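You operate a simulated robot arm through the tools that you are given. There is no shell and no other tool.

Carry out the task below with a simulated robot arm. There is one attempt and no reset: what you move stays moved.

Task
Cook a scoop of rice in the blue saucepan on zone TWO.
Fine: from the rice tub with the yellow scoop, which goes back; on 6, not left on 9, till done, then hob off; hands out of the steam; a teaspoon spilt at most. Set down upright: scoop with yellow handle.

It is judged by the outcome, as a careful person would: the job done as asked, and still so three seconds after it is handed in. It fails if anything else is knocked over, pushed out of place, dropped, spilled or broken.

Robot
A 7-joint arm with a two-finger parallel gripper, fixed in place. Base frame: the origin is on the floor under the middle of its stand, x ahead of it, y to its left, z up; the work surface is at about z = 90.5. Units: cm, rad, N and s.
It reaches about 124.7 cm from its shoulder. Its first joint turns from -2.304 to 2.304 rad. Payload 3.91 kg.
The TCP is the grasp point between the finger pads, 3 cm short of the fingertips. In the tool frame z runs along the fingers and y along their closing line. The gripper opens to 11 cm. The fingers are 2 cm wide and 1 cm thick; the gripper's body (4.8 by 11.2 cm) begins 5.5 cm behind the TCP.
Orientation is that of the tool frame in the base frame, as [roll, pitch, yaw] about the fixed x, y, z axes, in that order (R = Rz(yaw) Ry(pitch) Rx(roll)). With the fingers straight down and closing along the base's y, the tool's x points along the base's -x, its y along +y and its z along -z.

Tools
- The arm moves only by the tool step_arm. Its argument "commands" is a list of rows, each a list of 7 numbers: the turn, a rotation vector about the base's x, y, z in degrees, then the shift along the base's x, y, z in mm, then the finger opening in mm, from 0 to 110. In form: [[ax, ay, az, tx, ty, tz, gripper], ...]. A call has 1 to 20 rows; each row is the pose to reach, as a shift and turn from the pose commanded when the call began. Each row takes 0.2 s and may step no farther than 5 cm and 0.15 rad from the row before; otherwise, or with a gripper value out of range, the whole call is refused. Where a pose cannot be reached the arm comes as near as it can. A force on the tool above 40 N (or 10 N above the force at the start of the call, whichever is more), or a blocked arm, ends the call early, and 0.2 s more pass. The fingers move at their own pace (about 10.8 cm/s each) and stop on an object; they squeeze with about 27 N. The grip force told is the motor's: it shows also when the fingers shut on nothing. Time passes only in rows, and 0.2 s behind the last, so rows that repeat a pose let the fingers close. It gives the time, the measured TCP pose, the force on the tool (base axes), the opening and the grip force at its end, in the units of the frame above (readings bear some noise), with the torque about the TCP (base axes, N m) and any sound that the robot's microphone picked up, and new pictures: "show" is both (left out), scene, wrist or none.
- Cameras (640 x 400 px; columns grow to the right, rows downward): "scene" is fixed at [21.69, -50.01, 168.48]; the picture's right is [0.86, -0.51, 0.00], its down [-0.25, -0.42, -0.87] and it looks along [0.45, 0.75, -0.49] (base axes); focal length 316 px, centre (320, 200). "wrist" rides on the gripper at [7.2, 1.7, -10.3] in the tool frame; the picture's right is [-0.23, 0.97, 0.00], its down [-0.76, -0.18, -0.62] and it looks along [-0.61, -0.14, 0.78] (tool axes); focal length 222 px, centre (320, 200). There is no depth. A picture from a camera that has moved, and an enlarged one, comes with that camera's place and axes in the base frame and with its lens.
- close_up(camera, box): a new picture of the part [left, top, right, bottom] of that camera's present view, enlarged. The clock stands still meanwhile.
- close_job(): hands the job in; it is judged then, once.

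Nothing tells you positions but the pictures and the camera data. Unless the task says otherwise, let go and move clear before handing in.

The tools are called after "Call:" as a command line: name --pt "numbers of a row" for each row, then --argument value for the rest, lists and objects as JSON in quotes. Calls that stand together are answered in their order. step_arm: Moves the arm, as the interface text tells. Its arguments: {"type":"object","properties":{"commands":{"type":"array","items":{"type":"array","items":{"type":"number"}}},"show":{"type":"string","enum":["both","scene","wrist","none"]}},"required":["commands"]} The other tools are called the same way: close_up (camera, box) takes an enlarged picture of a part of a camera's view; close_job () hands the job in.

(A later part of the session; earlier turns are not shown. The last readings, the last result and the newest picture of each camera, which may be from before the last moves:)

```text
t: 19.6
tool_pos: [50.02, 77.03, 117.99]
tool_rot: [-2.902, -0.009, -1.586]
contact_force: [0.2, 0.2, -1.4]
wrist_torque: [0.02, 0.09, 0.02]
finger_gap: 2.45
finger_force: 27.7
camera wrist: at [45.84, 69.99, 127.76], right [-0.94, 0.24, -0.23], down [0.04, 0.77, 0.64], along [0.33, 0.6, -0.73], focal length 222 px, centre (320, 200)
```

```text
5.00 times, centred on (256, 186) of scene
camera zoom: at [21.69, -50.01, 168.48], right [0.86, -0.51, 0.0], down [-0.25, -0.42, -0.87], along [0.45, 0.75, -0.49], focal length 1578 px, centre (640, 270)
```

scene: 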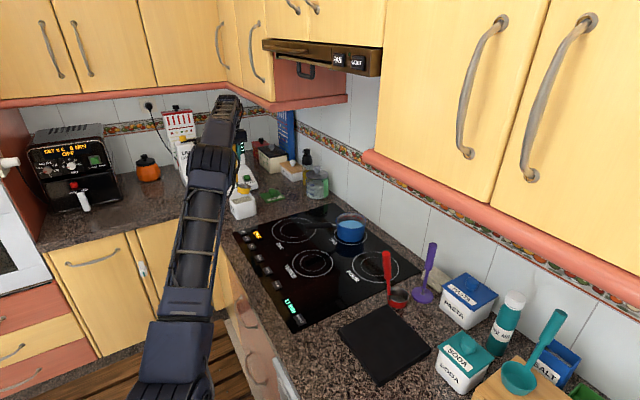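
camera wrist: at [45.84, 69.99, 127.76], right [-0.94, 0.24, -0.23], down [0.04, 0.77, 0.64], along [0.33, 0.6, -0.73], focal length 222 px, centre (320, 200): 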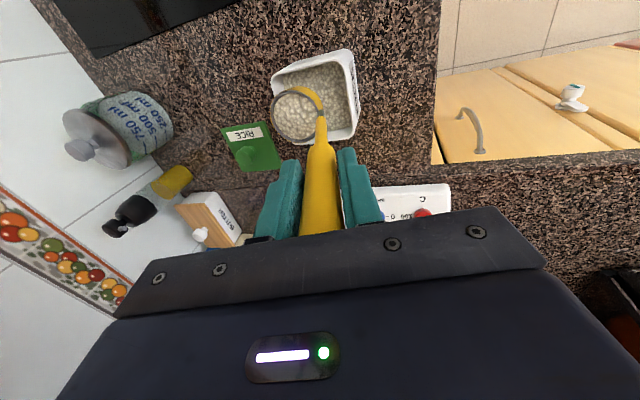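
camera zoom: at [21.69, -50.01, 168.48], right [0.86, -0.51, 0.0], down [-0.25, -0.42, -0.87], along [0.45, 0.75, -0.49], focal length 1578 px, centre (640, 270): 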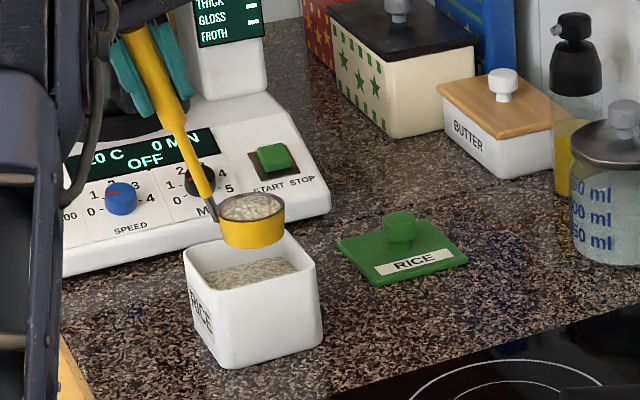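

The scoop is full and level, and no grains show outside the tub. I'll carry it level in a smooth arc to the area near the pan, gradually turning it so the final pose stays within reach.

Call:
step_arm --pt "0 0 -1.0 5 -5 0 0" --pt "0 0 -3.5 18 -17 0 0" --pt "0 0 -7.3 37 -36 0 0" --pt "0 0 -12.0 61 -58 0 0" --pt "0 0 -17 86 -83 0 0" --pt "0 0 -22.0 111 -108 0 0" --pt "0 0 -26.7 135 -130 0 0" --pt "0 0 -30.5 154 -149 0 0" --pt "0 0 -33.0 167 -161 0 0" --pt "0 0 -34 172 -166 0 0" --pt "0 0 -34 172 -166 0 0" --show "both"

Call:
close_up --camera "scene" --box '[220, 140, 400, 260]'

Call:
close_up --camera "wrist" --box '[200, 30, 420, 180]'

```text
t: 22.0
tool_pos: [67.17, 60.5, 118.21]
tool_rot: [-2.903, -0.009, -2.181]
contact_force: [0.1, 0.4, -1.7]
wrist_torque: [0.06, 0.1, -0.02]
finger_gap: 2.48
finger_force: 26.7
camera wrist: at [59.77, 56.94, 127.71], right [-0.65, 0.73, -0.23], down [0.46, 0.61, 0.64], along [0.61, 0.31, -0.73], focal length 222 px, centre (320, 200)
```

scene: 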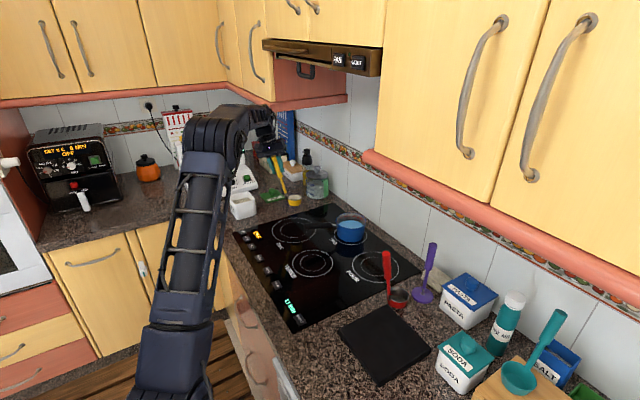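
wrist: 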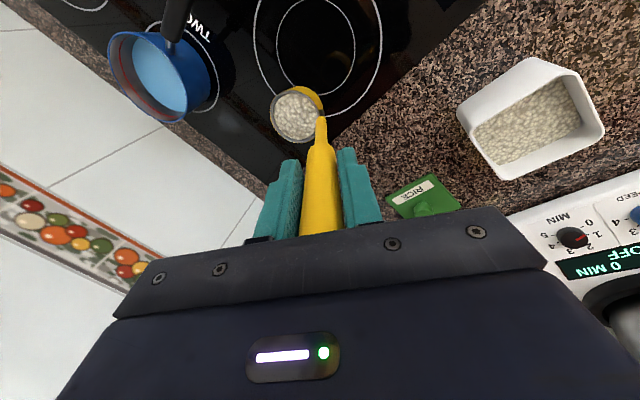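

```text
3.33 times, centred on (310, 200) of scene
camera zoom: at [21.69, -50.01, 168.48], right [0.86, -0.51, 0.0], down [-0.25, -0.42, -0.87], along [0.45, 0.75, -0.49], focal length 1052 px, centre (353, 200)
```

zoom: 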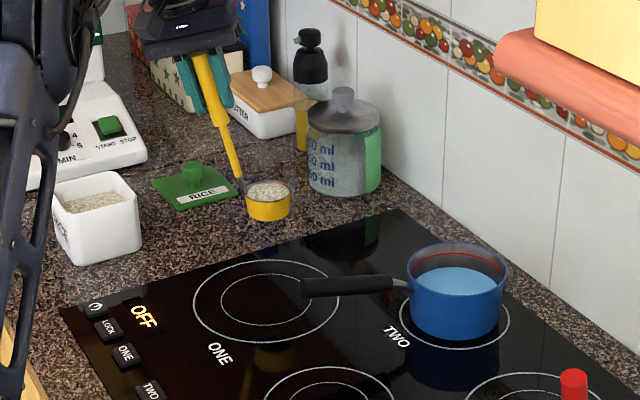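

```text
2.67 times, centred on (310, 105) of wrist
camera zoom: at [59.77, 56.94, 127.71], right [-0.65, 0.73, -0.23], down [0.46, 0.61, 0.64], along [0.61, 0.31, -0.73], focal length 592 px, centre (347, 453)
```

zoom: 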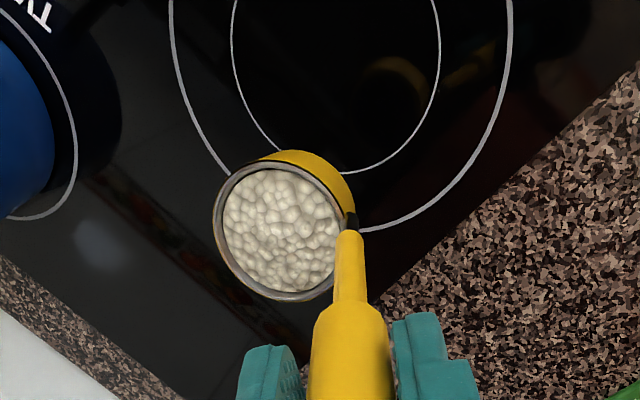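

Still level with no spill. I'll refine the pan's position before the final approach.

Call:
close_up --camera "wrist" --box '[80, 0, 260, 140]'

Call:
close_up --camera "scene" --box '[300, 195, 390, 255]'

```text
2.86 times, centred on (170, 70) of wrist
camera zoom: at [59.77, 56.94, 127.71], right [-0.65, 0.73, -0.23], down [0.46, 0.61, 0.64], along [0.61, 0.31, -0.73], focal length 635 px, centre (749, 571)
```

zoom: 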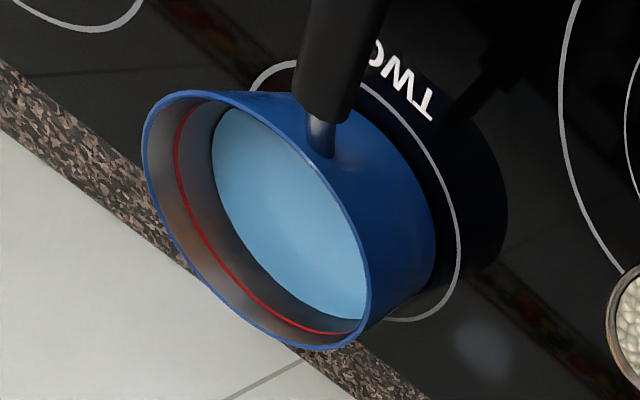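

```text
6.67 times, centred on (345, 225) of scene
camera zoom: at [21.69, -50.01, 168.48], right [0.86, -0.51, 0.0], down [-0.25, -0.42, -0.87], along [0.45, 0.75, -0.49], focal length 2103 px, centre (153, 33)
```

zoom: 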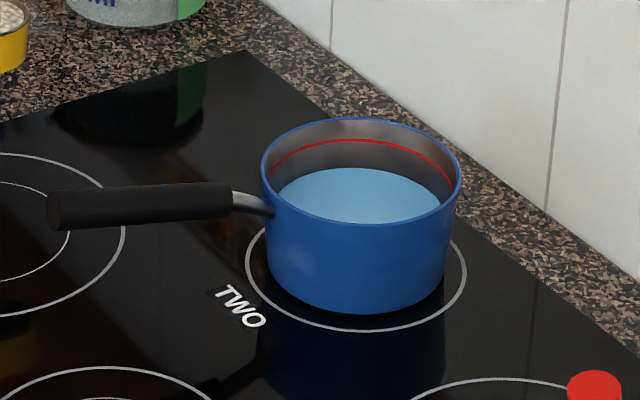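

The pan rim is centred near (88.6, 37.0) at z ≈ 97.5. I'll carry the scoop level until the cup is directly over the pan.

Call:
step_arm --pt "0 0 -1.0 5 -5 0 0" --pt "0 0 -3.5 20 -18 1 0" --pt "0 0 -7.3 41 -37 2 0" --pt "0 0 -12.0 66 -59 3 0" --pt "0 0 -17 94 -84 3 0" --pt "0 0 -22.0 122 -110 3 0" --pt "0 0 -26.7 147 -132 3 0" --pt "0 0 -30.5 168 -151 3 0" --pt "0 0 -33.0 183 -164 3 0" --pt "0 0 -34 188 -169 3 0" --pt "0 0 -34 188 -169 3 0" --show "both"

Call:
close_up --camera "scene" --box '[280, 160, 400, 260]'

Call:
close_up --camera "wrist" --box '[200, 30, 420, 180]'

```text
t: 24.4
tool_pos: [85.98, 43.52, 118.47]
tool_rot: [-2.903, -0.009, -2.775]
contact_force: [0.4, -1.3, -2.0]
wrist_torque: [0.06, 0.02, -0.03]
finger_gap: 2.46
finger_force: 26.7
camera wrist: at [77.92, 44.83, 128.06], right [-0.13, 0.96, -0.23], down [0.72, 0.25, 0.64], along [0.68, -0.09, -0.73], focal length 222 px, centre (320, 200)
```

scene: 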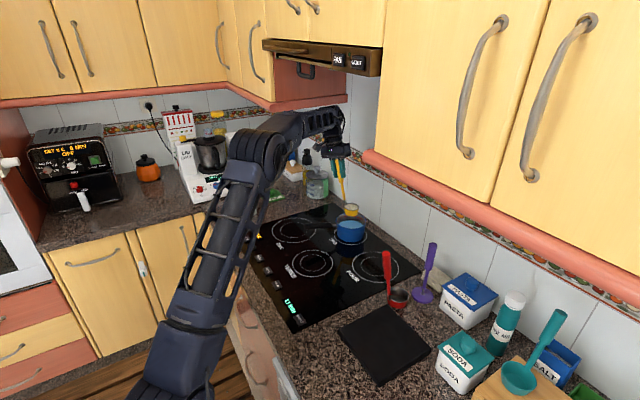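
wrist: 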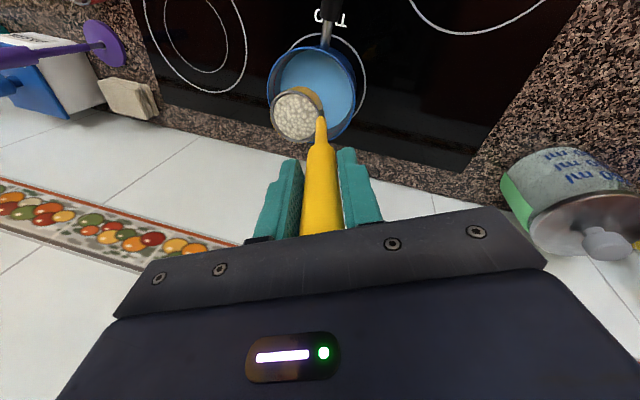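

```text
4.00 times, centred on (340, 210) of scene
camera zoom: at [21.69, -50.01, 168.48], right [0.86, -0.51, 0.0], down [-0.25, -0.42, -0.87], along [0.45, 0.75, -0.49], focal length 1262 px, centre (240, 160)
```

zoom: 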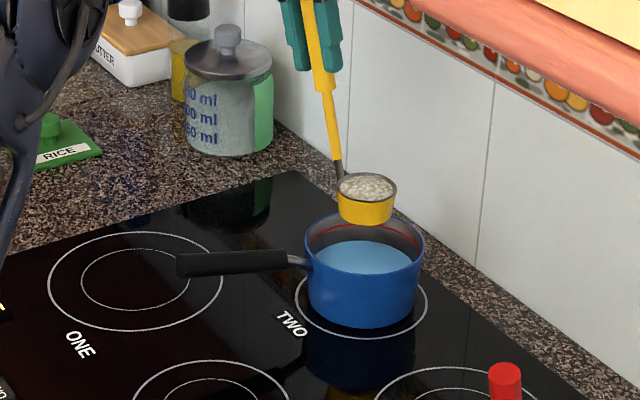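

```text
2.67 times, centred on (310, 105) of wrist
camera zoom: at [77.92, 44.83, 128.06], right [-0.13, 0.96, -0.23], down [0.72, 0.25, 0.64], along [0.68, -0.09, -0.73], focal length 592 px, centre (347, 453)
```

zoom: 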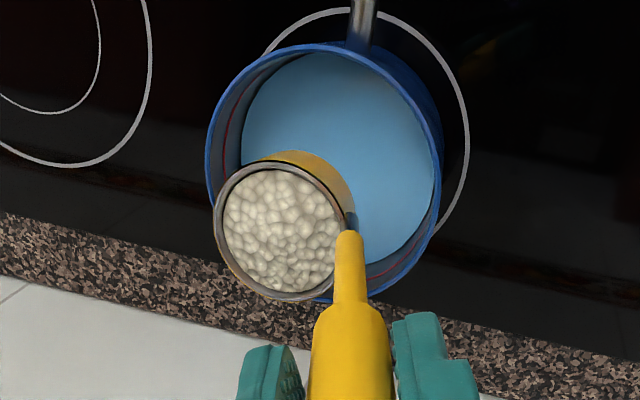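

The cup is centred over the pan and still level. I'll start tipping it, pivoting about the cup so the lip stays over the pan. The first move goes to 30° so I can check the arm follows.

Call:
step_arm --pt "3.7 -1.6 0 -3.8 -9 3 0" --pt "7.4 -3.1 0 -7.7 -18.2 5 0" --pt "11 -4.7 0 -11.6 -27.5 6 0" --pt "14.7 -6.2 0 -15.6 -36.9 7.1 0" --pt "18.4 -7.8 0 -19.6 -46.2 7 0" --pt "22.1 -9.4 0 -23.6 -55.6 6.4 0" --pt "27.6 -11.7 0 -29.5 -69.5 4 0" --pt "27.6 -11.7 0 -29.5 -69.5 4 0" --show "both"

Call:
close_up --camera "scene" --box '[280, 160, 400, 260]'

Call:
close_up --camera "wrist" --box '[200, 30, 420, 180]'

```text
t: 26.2
tool_pos: [83.04, 36.61, 118.67]
tool_rot: [2.987, 0.348, -2.842]
contact_force: [0.0, -0.3, -1.6]
wrist_torque: [-0.03, 0.06, 0.01]
finger_gap: 2.49
finger_force: 26.8
camera wrist: at [73.2, 33.65, 126.11], right [-0.13, 0.97, 0.22], down [0.57, -0.11, 0.81], along [0.81, 0.23, -0.54], focal length 222 px, centre (320, 200)
```

scene: 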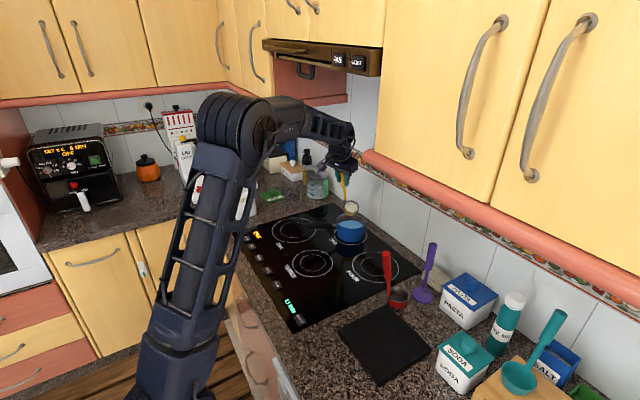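
wrist: 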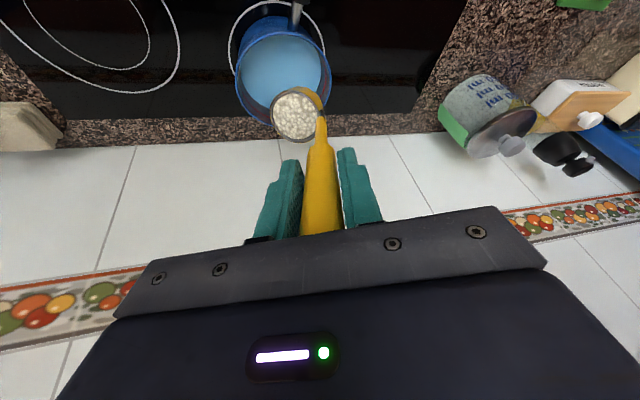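

```text
4.00 times, centred on (340, 210) of scene
camera zoom: at [21.69, -50.01, 168.48], right [0.86, -0.51, 0.0], down [-0.25, -0.42, -0.87], along [0.45, 0.75, -0.49], focal length 1262 px, centre (240, 160)
```

zoom: 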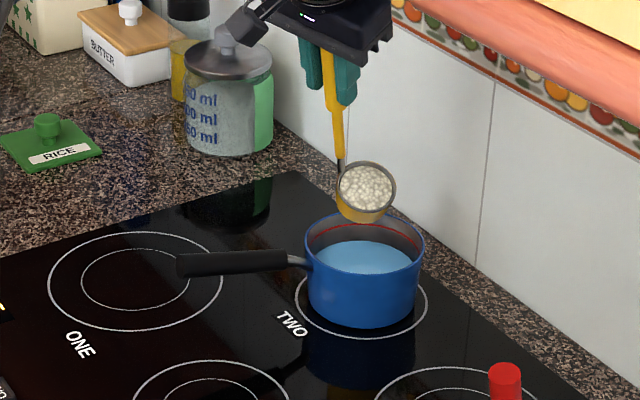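

```text
2.67 times, centred on (310, 105) of wrist
camera zoom: at [73.2, 33.65, 126.11], right [-0.13, 0.97, 0.22], down [0.57, -0.11, 0.81], along [0.81, 0.23, -0.54], focal length 592 px, centre (347, 453)
```

zoom: 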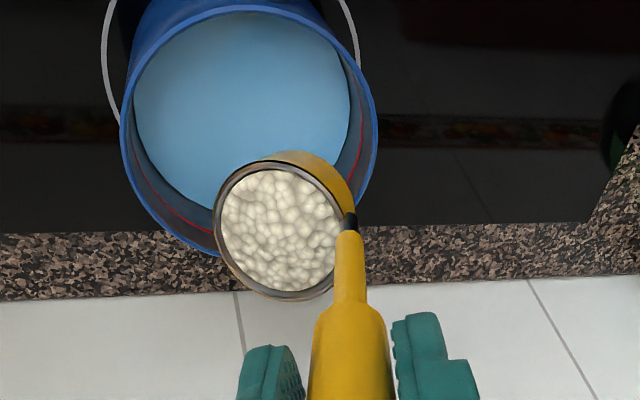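

The arm follows precisely and the cup is still centred over the pan. I'll continue tilting to 60°.

Call:
step_arm --pt "4.6 -2.0 0 -4.8 -11.4 -3.1 0" --pt "9.2 -3.9 0 -9.5 -22.5 -7.4 0" --pt "13.8 -5.9 0 -14 -33.1 -12.7 0" --pt "18.4 -7.8 0 -18.3 -43.3 -19 0" --pt "23 -9.8 0 -22.4 -53 -26.2 0" --pt "27.6 -11.7 0 -26.3 -62.1 -34.3 0" --pt "27.6 -11.7 0 -26.3 -62.1 -34.3 0" --show "both"

Call:
close_up --camera "scene" --box '[280, 160, 400, 260]'

Call:
close_up --camera "wrist" --box '[200, 30, 420, 180]'

```text
t: 27.8
tool_pos: [80.43, 30.29, 115.42]
tool_rot: [2.492, 0.641, -3.084]
contact_force: [0.9, 0.4, -1.5]
wrist_torque: [-0.15, 0.06, 0.0]
finger_gap: 2.49
finger_force: 27.2
camera wrist: at [69.45, 24.88, 118.42], right [-0.21, 0.76, 0.61], down [0.41, -0.5, 0.77], along [0.89, 0.41, -0.21], focal length 222 px, centre (320, 200)
```

scene: 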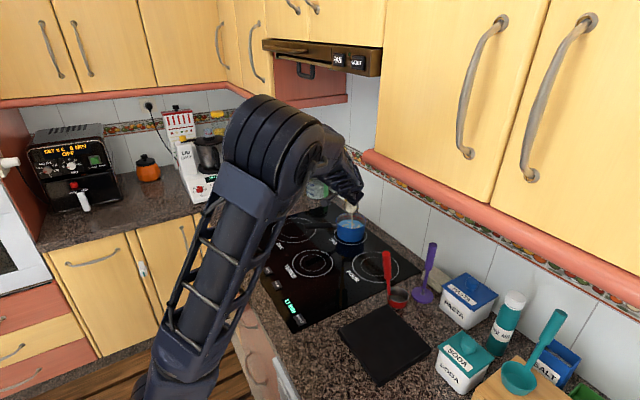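
wrist: 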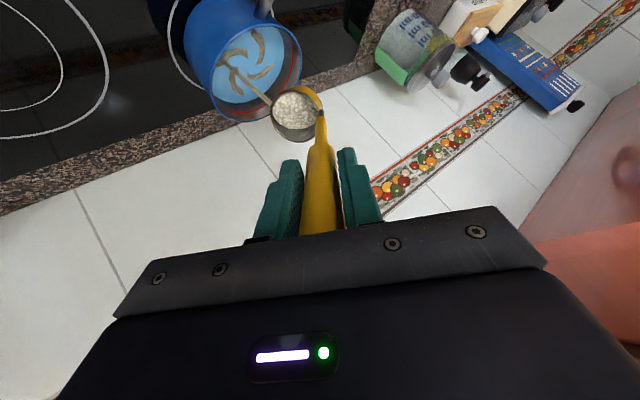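

```text
4.00 times, centred on (340, 210) of scene
camera zoom: at [21.69, -50.01, 168.48], right [0.86, -0.51, 0.0], down [-0.25, -0.42, -0.87], along [0.45, 0.75, -0.49], focal length 1262 px, centre (240, 160)
```

zoom: 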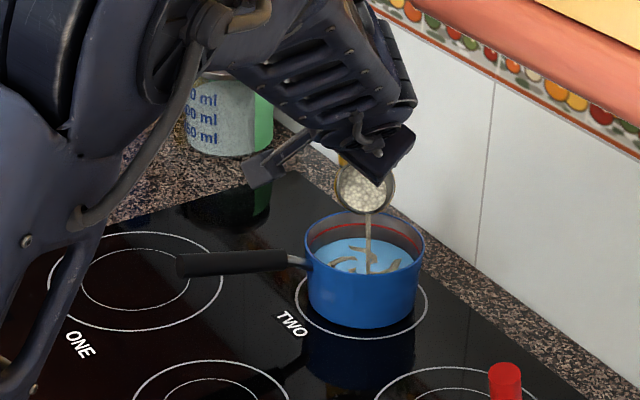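

```text
2.67 times, centred on (310, 105) of wrist
camera zoom: at [69.45, 24.88, 118.42], right [-0.21, 0.76, 0.61], down [0.41, -0.5, 0.77], along [0.89, 0.41, -0.21], focal length 592 px, centre (347, 453)
```

zoom: 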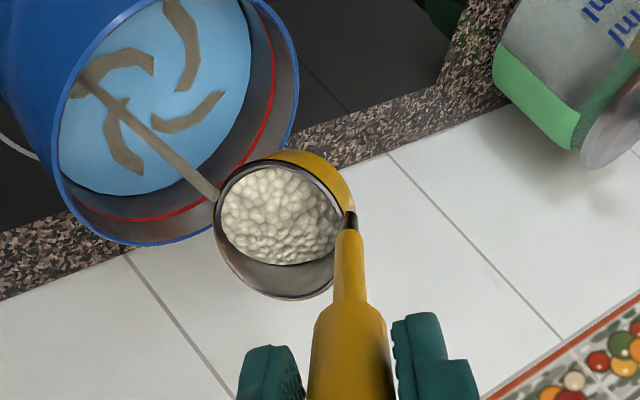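

The rice is pouring cleanly into the water. I'll tilt further, slowly, to 80°.

Call:
step_arm --pt "0 0 0 0 0 0 0" --pt "0 0 0 0 0 0 0" --pt "4.6 -2.0 0 -3.5 -8.4 -8.9 0" --pt "4.6 -2.0 0 -3.5 -8.4 -8.9 0" --pt "9.2 -3.9 0 -6.8 -16 -18.6 0" --pt "9.2 -3.9 0 -6.8 -16 -18.6 0" --pt "13.8 -5.9 0 -9.7 -22.8 -29 0" --pt "13.8 -5.9 0 -9.7 -22.8 -29 0" --pt "18.4 -7.8 0 -12.2 -28.8 -40 0" --pt "18.4 -7.8 0 -12.2 -28.8 -40 0" --show "both"

Call:
close_up --camera "scene" --box '[280, 160, 400, 260]'

Call:
close_up --camera "wrist" --box '[200, 30, 420, 180]'

```text
t: 30.0
tool_pos: [79.22, 27.52, 111.25]
tool_rot: [2.059, 0.753, 2.92]
contact_force: [-0.2, 0.0, -1.9]
wrist_torque: [-0.11, 0.13, -0.01]
finger_gap: 2.45
finger_force: 27.1
camera wrist: at [67.98, 21.52, 110.98], right [-0.31, 0.54, 0.78], down [0.31, -0.72, 0.62], along [0.9, 0.44, 0.06], focal length 222 px, centre (320, 200)
```

scene: 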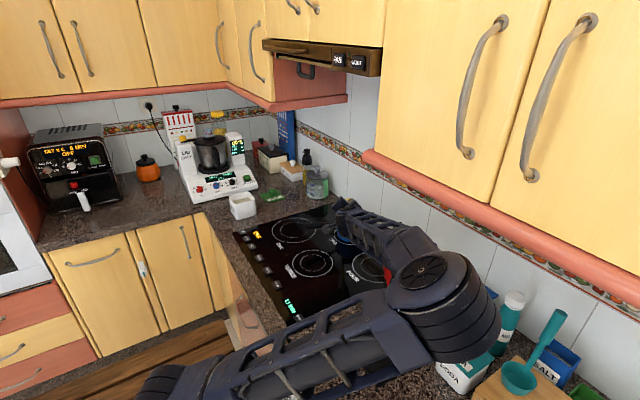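
wrist: 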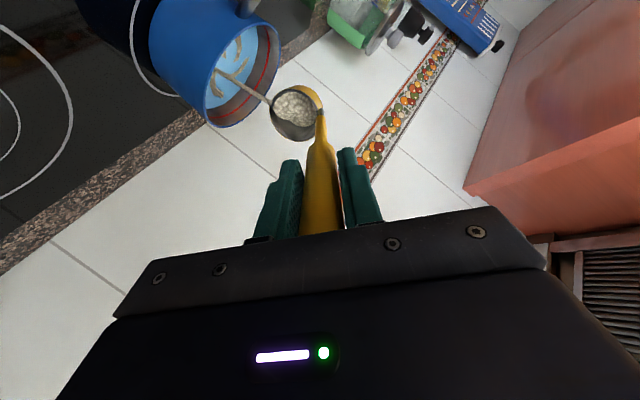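

```text
4.00 times, centred on (340, 210) of scene
camera zoom: at [21.69, -50.01, 168.48], right [0.86, -0.51, 0.0], down [-0.25, -0.42, -0.87], along [0.45, 0.75, -0.49], focal length 1262 px, centre (240, 160)
```

zoom: 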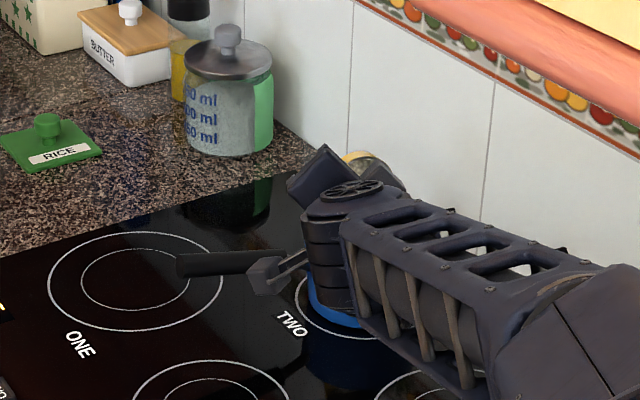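

```text
2.67 times, centred on (310, 105) of wrist
camera zoom: at [67.98, 21.52, 110.98], right [-0.31, 0.54, 0.78], down [0.31, -0.72, 0.62], along [0.9, 0.44, 0.06], focal length 592 px, centre (347, 453)
```

zoom: 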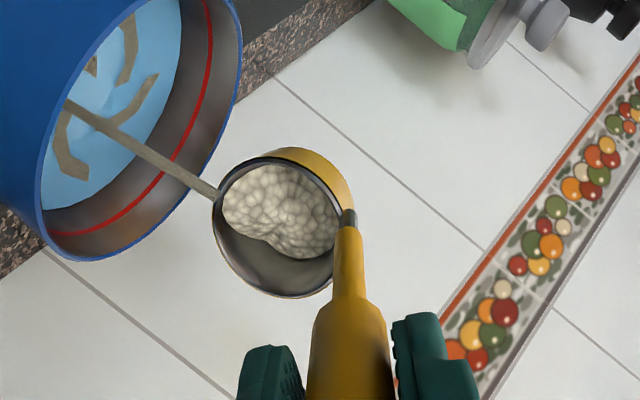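

The rice is still pouring into the pan, but the arm's elbow has swung out to the right. I'll check that nothing is near it before continuing.

Call:
close_up --camera "scene" --box '[320, 200, 640, 400]'

Call:
close_up --camera "scene" --box '[120, 230, 440, 400]'

```text
2.00 times, centred on (480, 300) of scene
camera zoom: at [21.69, -50.01, 168.48], right [0.86, -0.51, 0.0], down [-0.25, -0.42, -0.87], along [0.45, 0.75, -0.49], focal length 631 px, centre (0, 0)
```

zoom: 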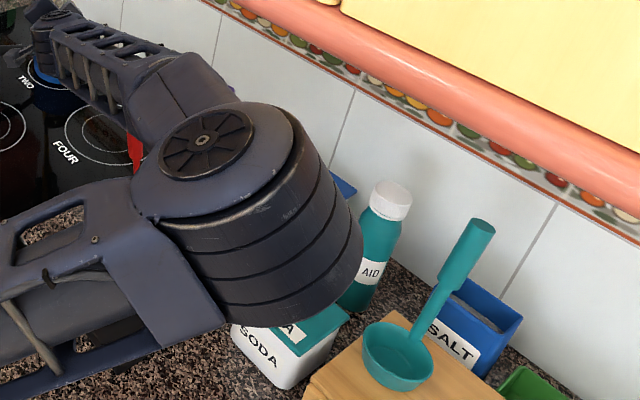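

```text
2.00 times, centred on (280, 315) of scene
camera zoom: at [21.69, -50.01, 168.48], right [0.86, -0.51, 0.0], down [-0.25, -0.42, -0.87], along [0.45, 0.75, -0.49], focal length 631 px, centre (400, -30)
```

zoom: 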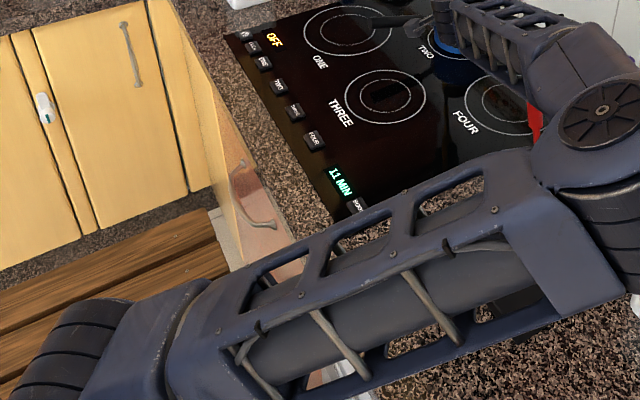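

The elbow is well above the jars and nothing was disturbed. I'll hold here and let more rice run out.

Call:
step_arm --pt "0 0 0 0 0 0 0" --pt "0 0 0 0 0 0 0" --pt "0 0 0 0 0 0 0" --pt "0 0 0 0 0 0 0" --pt "0 0 0 0 0 0 0" --show "both"

Call:
close_up --camera "wrist" --box '[200, 30, 420, 180]'

```text
t: 31.2
tool_pos: [79.12, 27.5, 111.33]
tool_rot: [2.059, 0.751, 2.919]
contact_force: [-0.5, 1.1, -1.3]
wrist_torque: [-0.16, 0.13, 0.01]
finger_gap: 2.5
finger_force: 27.3
camera wrist: at [67.99, 21.51, 110.97], right [-0.31, 0.54, 0.78], down [0.31, -0.72, 0.62], along [0.9, 0.44, 0.05], focal length 222 px, centre (320, 200)
```

scene: 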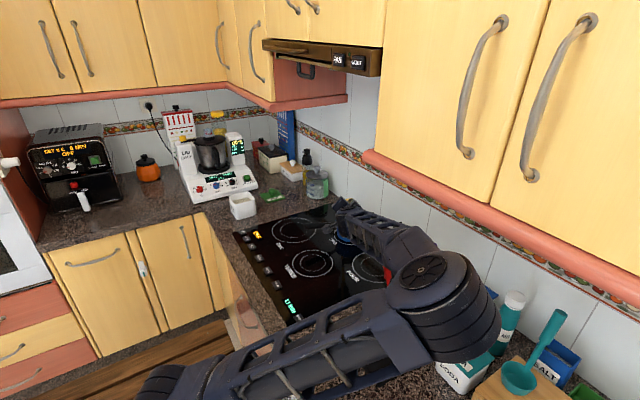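
wrist: 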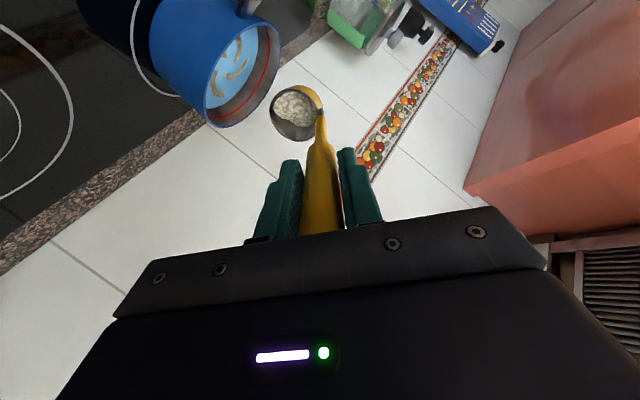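

```text
2.67 times, centred on (310, 105) of wrist
camera zoom: at [67.99, 21.51, 110.97], right [-0.31, 0.54, 0.78], down [0.31, -0.72, 0.62], along [0.9, 0.44, 0.05], focal length 592 px, centre (347, 453)
```

zoom: 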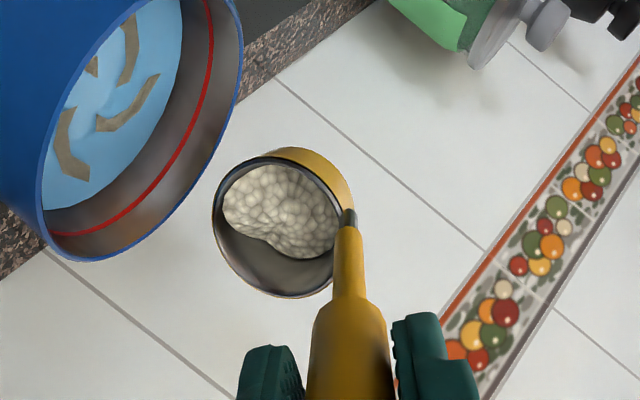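

The flow stopped at 80°, with roughly half the rice left in the cup. I'll tilt further while raising the cup slightly for clearance, going first to 100°.

Call:
step_arm --pt "2.3 -1.0 0 -1.2 -2.8 -3.5 0" --pt "4.6 -2.0 0 -2.3 -5.5 -7 0" --pt "6.9 -2.9 0 -3.5 -8.3 -10.3 0" --pt "9.2 -3.9 0 -4.7 -11 -13.4 0" --pt "11.5 -4.9 0 -5.6 -13.1 -16 0" --pt "13.8 -5.9 0 -6.4 -15.2 -18.5 0" --pt "16.1 -6.8 0 -7.3 -17.3 -21 0" --pt "18.4 -7.8 0 -8.2 -19.3 -23.3 0" --pt "18.4 -7.8 0 -8.2 -19.3 -23.3 0" --pt "18.4 -7.8 0 -8.2 -19.3 -23.3 0" --show "both"

Call:
close_up --camera "wrist" --box '[180, 20, 420, 180]'

Call:
close_up --camera "scene" --box '[280, 160, 480, 300]'

```text
t: 33.4
tool_pos: [78.57, 25.61, 109.12]
tool_rot: [1.581, 0.755, 2.59]
contact_force: [0.1, 0.1, -1.1]
wrist_torque: [-0.19, 0.12, -0.01]
finger_gap: 2.48
finger_force: 27.0
camera wrist: at [67.49, 20.25, 105.33], right [-0.42, 0.27, 0.86], down [0.24, -0.89, 0.4], along [0.87, 0.38, 0.31], focal length 222 px, centre (320, 200)
```

scene: 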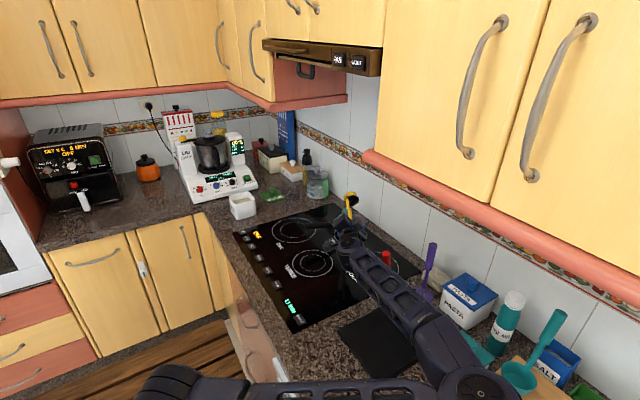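
wrist: 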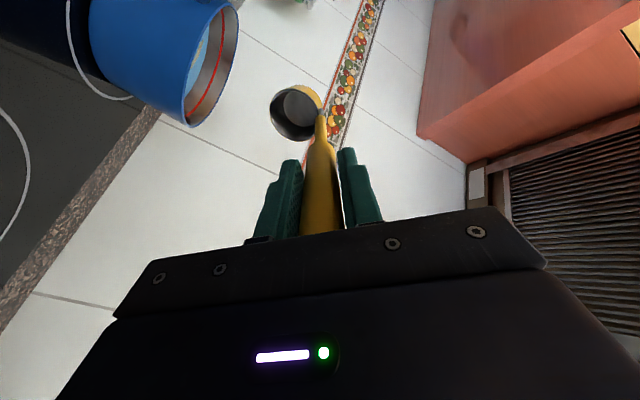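

```text
2.50 times, centred on (300, 100) of wrist
camera zoom: at [67.49, 20.25, 105.33], right [-0.42, 0.27, 0.86], down [0.24, -0.89, 0.4], along [0.87, 0.38, 0.31], focal length 555 px, centre (370, 450)
```

zoom: 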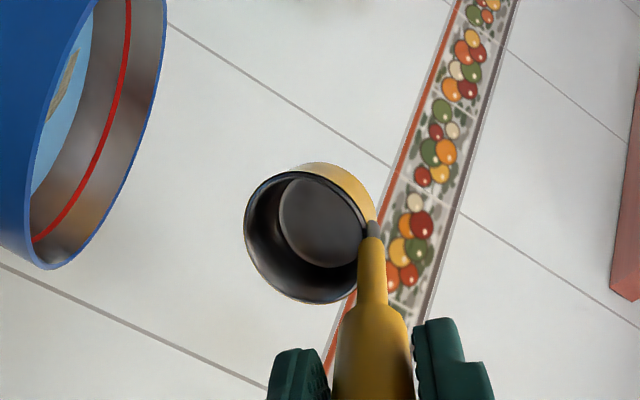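

```text
2.86 times, centred on (380, 230) of scene
camera zoom: at [21.69, -50.01, 168.48], right [0.86, -0.51, 0.0], down [-0.25, -0.42, -0.87], along [0.45, 0.75, -0.49], focal length 901 px, centre (149, 114)
```

zoom: 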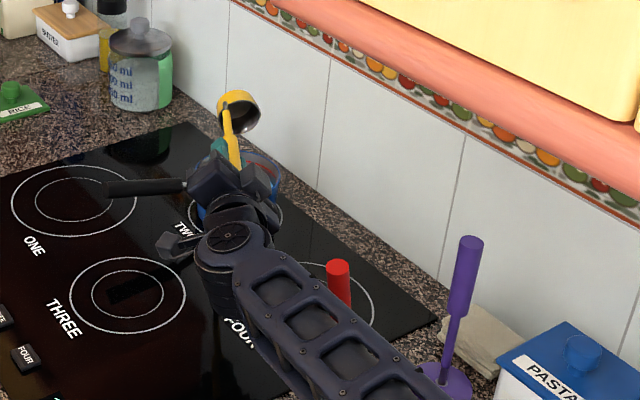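

The cup is empty and the pour looks clean. The elbow is low on the right, so I'll reverse the tilt along the same path in stages and watch the arm.

Call:
step_arm --pt "-4.6 2.0 0 1.8 4.1 4.8 0" --pt "-9.2 3.9 0 3.5 8.3 9.9 0" --pt "-13.8 5.9 0 5.9 13.8 16.3 0" --pt "-18.4 7.8 0 8.2 19.3 23.3 0" --show "both"

```text
t: 34.4
tool_pos: [79.24, 27.53, 111.28]
tool_rot: [2.063, 0.749, 2.92]
contact_force: [0.8, -0.1, -1.4]
wrist_torque: [-0.12, 0.1, 0.05]
finger_gap: 2.47
finger_force: 26.8
camera wrist: at [68.08, 21.5, 110.98], right [-0.31, 0.54, 0.78], down [0.31, -0.72, 0.62], along [0.9, 0.44, 0.05], focal length 222 px, centre (320, 200)
```

scene: 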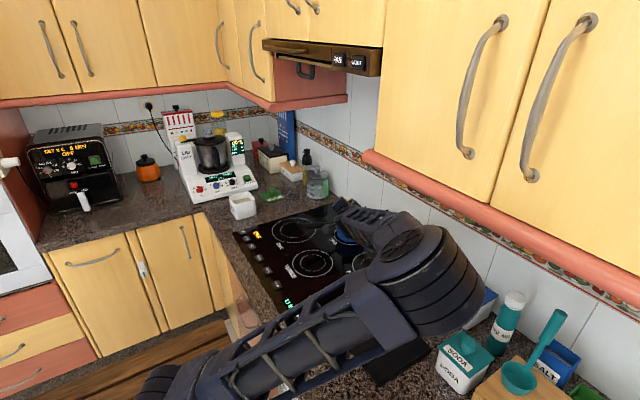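
wrist: 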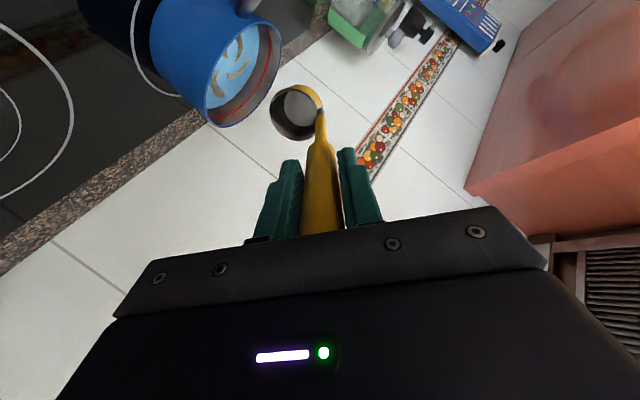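

The elbow is coming back up and the cup is empty. I'll continue un-tilting.

Call:
step_arm --pt "-4.6 2.0 0 2.5 6 11 0" --pt "-9.2 3.9 0 5.4 12.8 21.4 0" --pt "-13.8 5.9 0 8.7 20.4 31.1 0" --pt "-18.4 7.8 0 12.2 28.8 40 0" --show "both"

```text
t: 35.4
tool_pos: [80.46, 30.36, 115.49]
tool_rot: [2.493, 0.638, -3.084]
contact_force: [1.6, -0.7, -3.0]
wrist_torque: [-0.05, 0.15, 0.05]
finger_gap: 2.48
finger_force: 26.8
camera wrist: at [69.54, 24.83, 118.42], right [-0.21, 0.77, 0.61], down [0.41, -0.5, 0.77], along [0.89, 0.41, -0.21], focal length 222 px, centre (320, 200)
```

scene: 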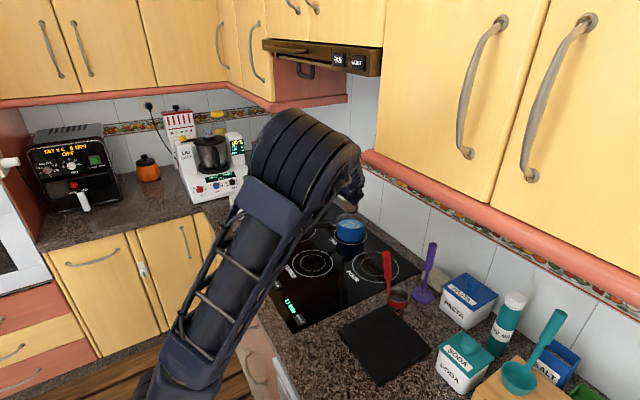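
wrist: 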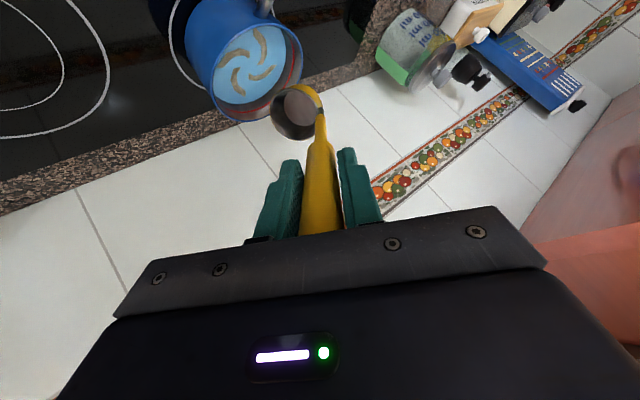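

Everything is still in place. I'll finish levelling the scoop above the pan.

Call:
step_arm --pt "-4.6 2.0 0 3.9 9.1 8.1 0" --pt "-9.2 3.9 0 8 18.8 15.3 0" --pt "-13.8 5.9 0 12.3 29 21.6 0" --pt "-18.4 7.8 0 16.8 39.6 26.9 0" --pt "-23 9.8 0 21.5 50.7 31.2 0" --pt "-27.6 11.7 0 26.3 62.1 34.3 0" --pt "-33.1 14.0 0 32.2 76 36.7 0" --pt "-40.5 17.2 0 40.2 94.7 37.4 0" --pt "-47.8 20.3 0 48.1 113.4 35.3 0" --pt "-55.2 23.4 0 55.8 131.6 30.3 0" --pt "-55.2 23.4 0 55.8 131.6 30.3 0" --show "both"

Call:
close_up --camera "scene" --box '[280, 160, 400, 260]'

Call:
close_up --camera "wrist" --box '[200, 30, 420, 180]'

```text
t: 37.8
tool_pos: [85.94, 43.52, 118.46]
tool_rot: [-2.9, -0.009, -2.774]
contact_force: [0.5, -0.4, -1.1]
wrist_torque: [0.04, 0.05, 0.03]
finger_gap: 2.45
finger_force: 26.5
camera wrist: at [77.88, 44.89, 128.07], right [-0.13, 0.96, -0.23], down [0.73, 0.25, 0.64], along [0.68, -0.09, -0.73], focal length 222 px, centre (320, 200)
```

scene: 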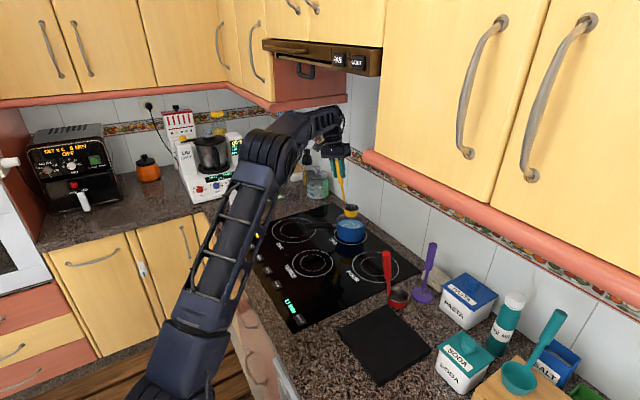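
wrist: 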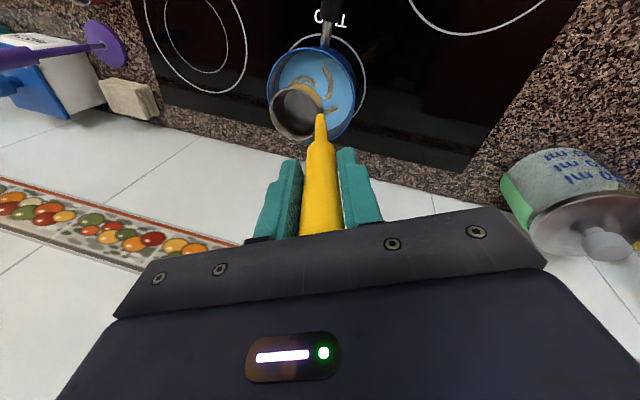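

```text
4.00 times, centred on (340, 210) of scene
camera zoom: at [21.69, -50.01, 168.48], right [0.86, -0.51, 0.0], down [-0.25, -0.42, -0.87], along [0.45, 0.75, -0.49], focal length 1262 px, centre (240, 160)
```

zoom: 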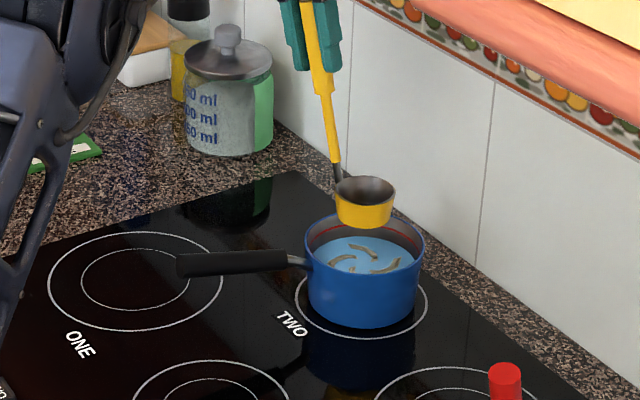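

```text
2.67 times, centred on (310, 105) of wrist
camera zoom: at [77.88, 44.89, 128.07], right [-0.13, 0.96, -0.23], down [0.73, 0.25, 0.64], along [0.68, -0.09, -0.73], focal length 592 px, centre (347, 453)
```

zoom: 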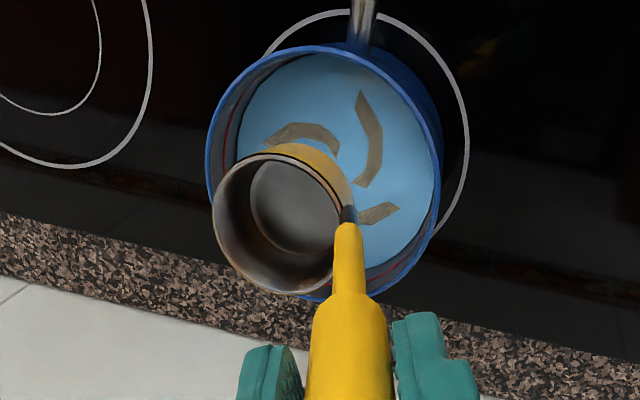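

The scoop is empty, the rice is in the pan and the hob looks clean. I'll carry the scoop back to hover above its original spot.

Call:
step_arm --pt "0 0 1.0 -4.3 3.3 0.4 0" --pt "0 0 3.8 -16.3 12.1 1.4 0" --pt "0 0 8.1 -34.7 24.9 3 0" --pt "0 0 13.7 -58.3 39.9 5 0" --pt "0 0 20.1 -85.7 55.4 7.3 0" --pt "0 0 27.1 -115.7 69.9 9.8 0" --pt "0 0 34.5 -147 82.5 12.5 0" --pt "0 0 41.8 -178.3 92.3 15.2 0" --pt "0 0 48.8 -208.3 99.2 17.7 0" --pt "0 0 55.2 -235.7 103.3 20 0" --pt "0 0 60.8 -259.3 105.1 22 0" --pt "0 0 65.1 -277.7 105.5 23.6 0" --pt "0 0 67.9 -289.7 105.2 24.6 0" --pt "0 0 68.9 -293.8 104.3 25 0" --pt "0 0 68.9 -293.8 104.3 25 0" --show "both"

Call:
close_up --camera "scene" --box '[220, 150, 310, 240]'

Call:
close_up --camera "scene" --box '[270, 190, 400, 290]'

```text
t: 41.0
tool_pos: [56.67, 53.84, 120.86]
tool_rot: [-2.904, -0.008, -1.57]
contact_force: [-0.4, -0.1, -1.8]
wrist_torque: [-0.02, 0.1, -0.01]
finger_gap: 2.45
finger_force: 27.4
camera wrist: at [52.55, 46.81, 130.49], right [-0.95, 0.23, -0.23], down [0.03, 0.77, 0.64], along [0.32, 0.6, -0.73], focal length 222 px, centre (320, 200)
```

scene: 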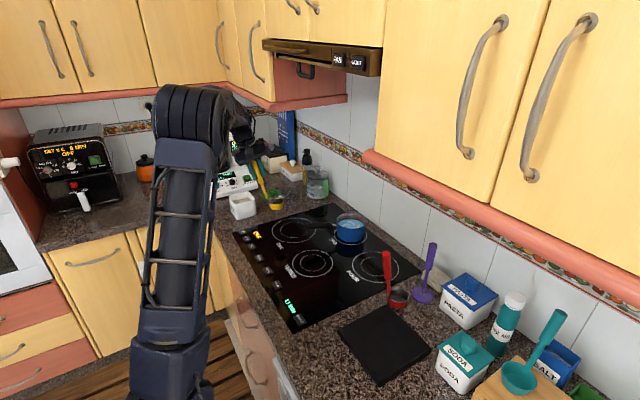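
wrist: 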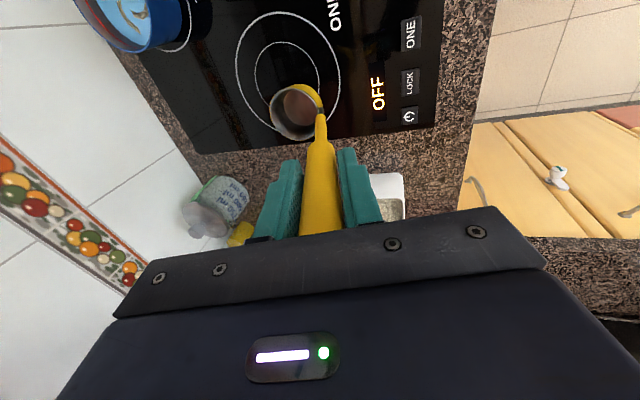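

```text
4.44 times, centred on (265, 195) of scene
camera zoom: at [21.69, -50.01, 168.48], right [0.86, -0.51, 0.0], down [-0.25, -0.42, -0.87], along [0.45, 0.75, -0.49], focal length 1402 px, centre (564, 222)
```

zoom: 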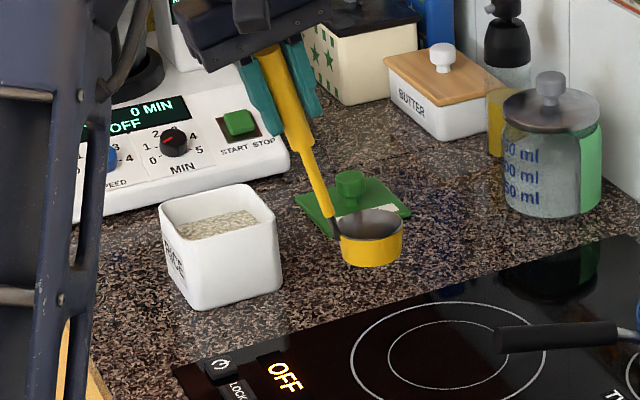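

```text
4.00 times, centred on (335, 240) of scene
camera zoom: at [21.69, -50.01, 168.48], right [0.86, -0.51, 0.0], down [-0.25, -0.42, -0.87], along [0.45, 0.75, -0.49], focal length 1262 px, centre (260, 40)
```

zoom: 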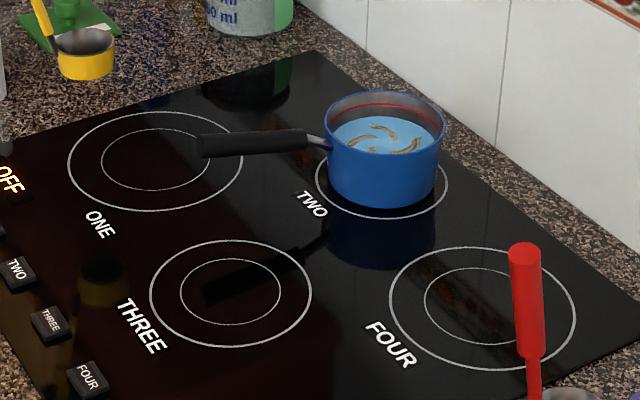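

The hob is clean and the scoop hovers above its old spot. I'll lower it to just above the surface and check its alignment.

Call:
step_arm --pt "0.2 0 0 0 0 -30 0" --pt "0.4 0 0 0 0 -60 0" --pt "0.5 0 0 0 0 -90 0" --pt "0.5 0 0 0 0 -110 0" --pt "0.5 0 0 0 0 -122 0" --pt "0.5 0 0 0 0 -122 0" --show "wrist"

Call:
close_up --camera "scene" --box '[248, 200, 308, 240]'

Call:
close_up --camera "wrist" --box '[220, 60, 440, 260]'

```text
t: 42.4
tool_pos: [56.61, 54.06, 108.55]
tool_rot: [-2.902, -0.001, -1.573]
contact_force: [-0.8, -0.1, -1.6]
wrist_torque: [0.0, 0.08, -0.01]
finger_gap: 2.47
finger_force: 27.1
camera wrist: at [52.55, 46.8, 118.22], right [-0.95, 0.23, -0.23], down [0.03, 0.76, 0.65], along [0.32, 0.61, -0.73], focal length 222 px, centre (320, 200)
```

wrist: 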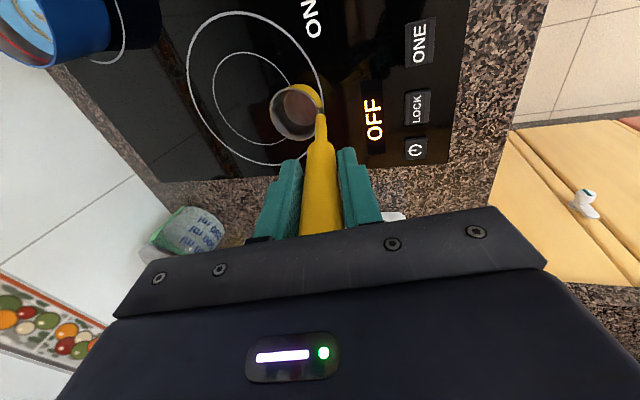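

```text
10.00 times, centred on (278, 220) of scene
camera zoom: at [21.69, -50.01, 168.48], right [0.86, -0.51, 0.0], down [-0.25, -0.42, -0.87], along [0.45, 0.75, -0.49], focal length 3155 px, centre (740, 0)
```

zoom: 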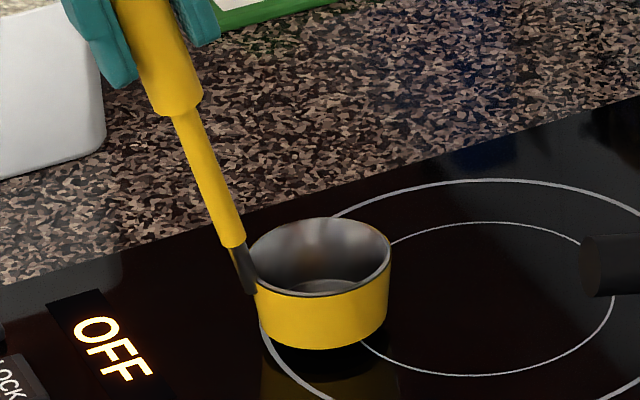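

```text
2.00 times, centred on (330, 160) of wrist
camera zoom: at [52.55, 46.8, 118.22], right [-0.95, 0.23, -0.23], down [0.03, 0.76, 0.65], along [0.32, 0.61, -0.73], focal length 444 px, centre (300, 280)
```

zoom: 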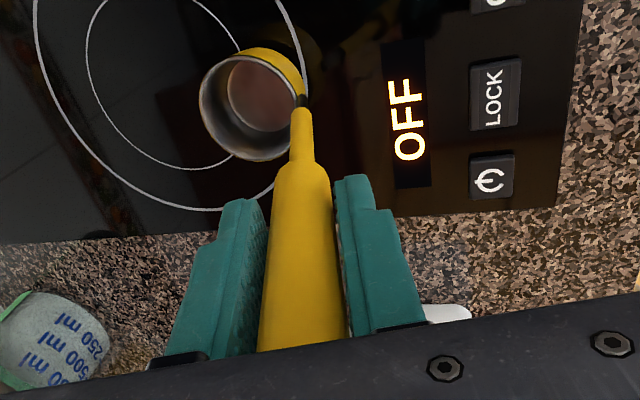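

The scoop is level and about half a centimetre above the surface. I'll lower it gently until it touches.

Call:
step_arm --pt "0 0 0 0 0 -2 0" --pt "0 0 0 0 0 -4 0" --pt "0 0 0 0 0 -6 0" --pt "0 0 0 0 0 -6 0" --show "none"

Call:
close_up --camera "scene" --box '[248, 200, 308, 240]'

```text
t: 43.4
tool_pos: [56.49, 53.96, 108.05]
tool_rot: [-2.903, 0.0, -1.572]
contact_force: [-1.1, -2.2, 5.1]
wrist_torque: [-0.04, -0.12, -0.04]
finger_gap: 2.46
finger_force: 26.9
```

```text
10.00 times, centred on (278, 220) of scene
camera zoom: at [21.69, -50.01, 168.48], right [0.86, -0.51, 0.0], down [-0.25, -0.42, -0.87], along [0.45, 0.75, -0.49], focal length 3155 px, centre (740, 0)
```

zoom: 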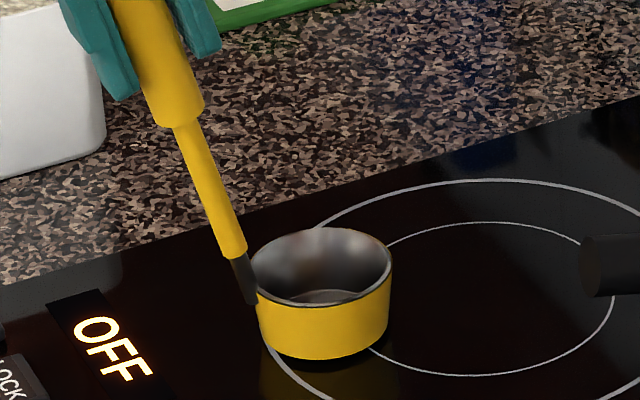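

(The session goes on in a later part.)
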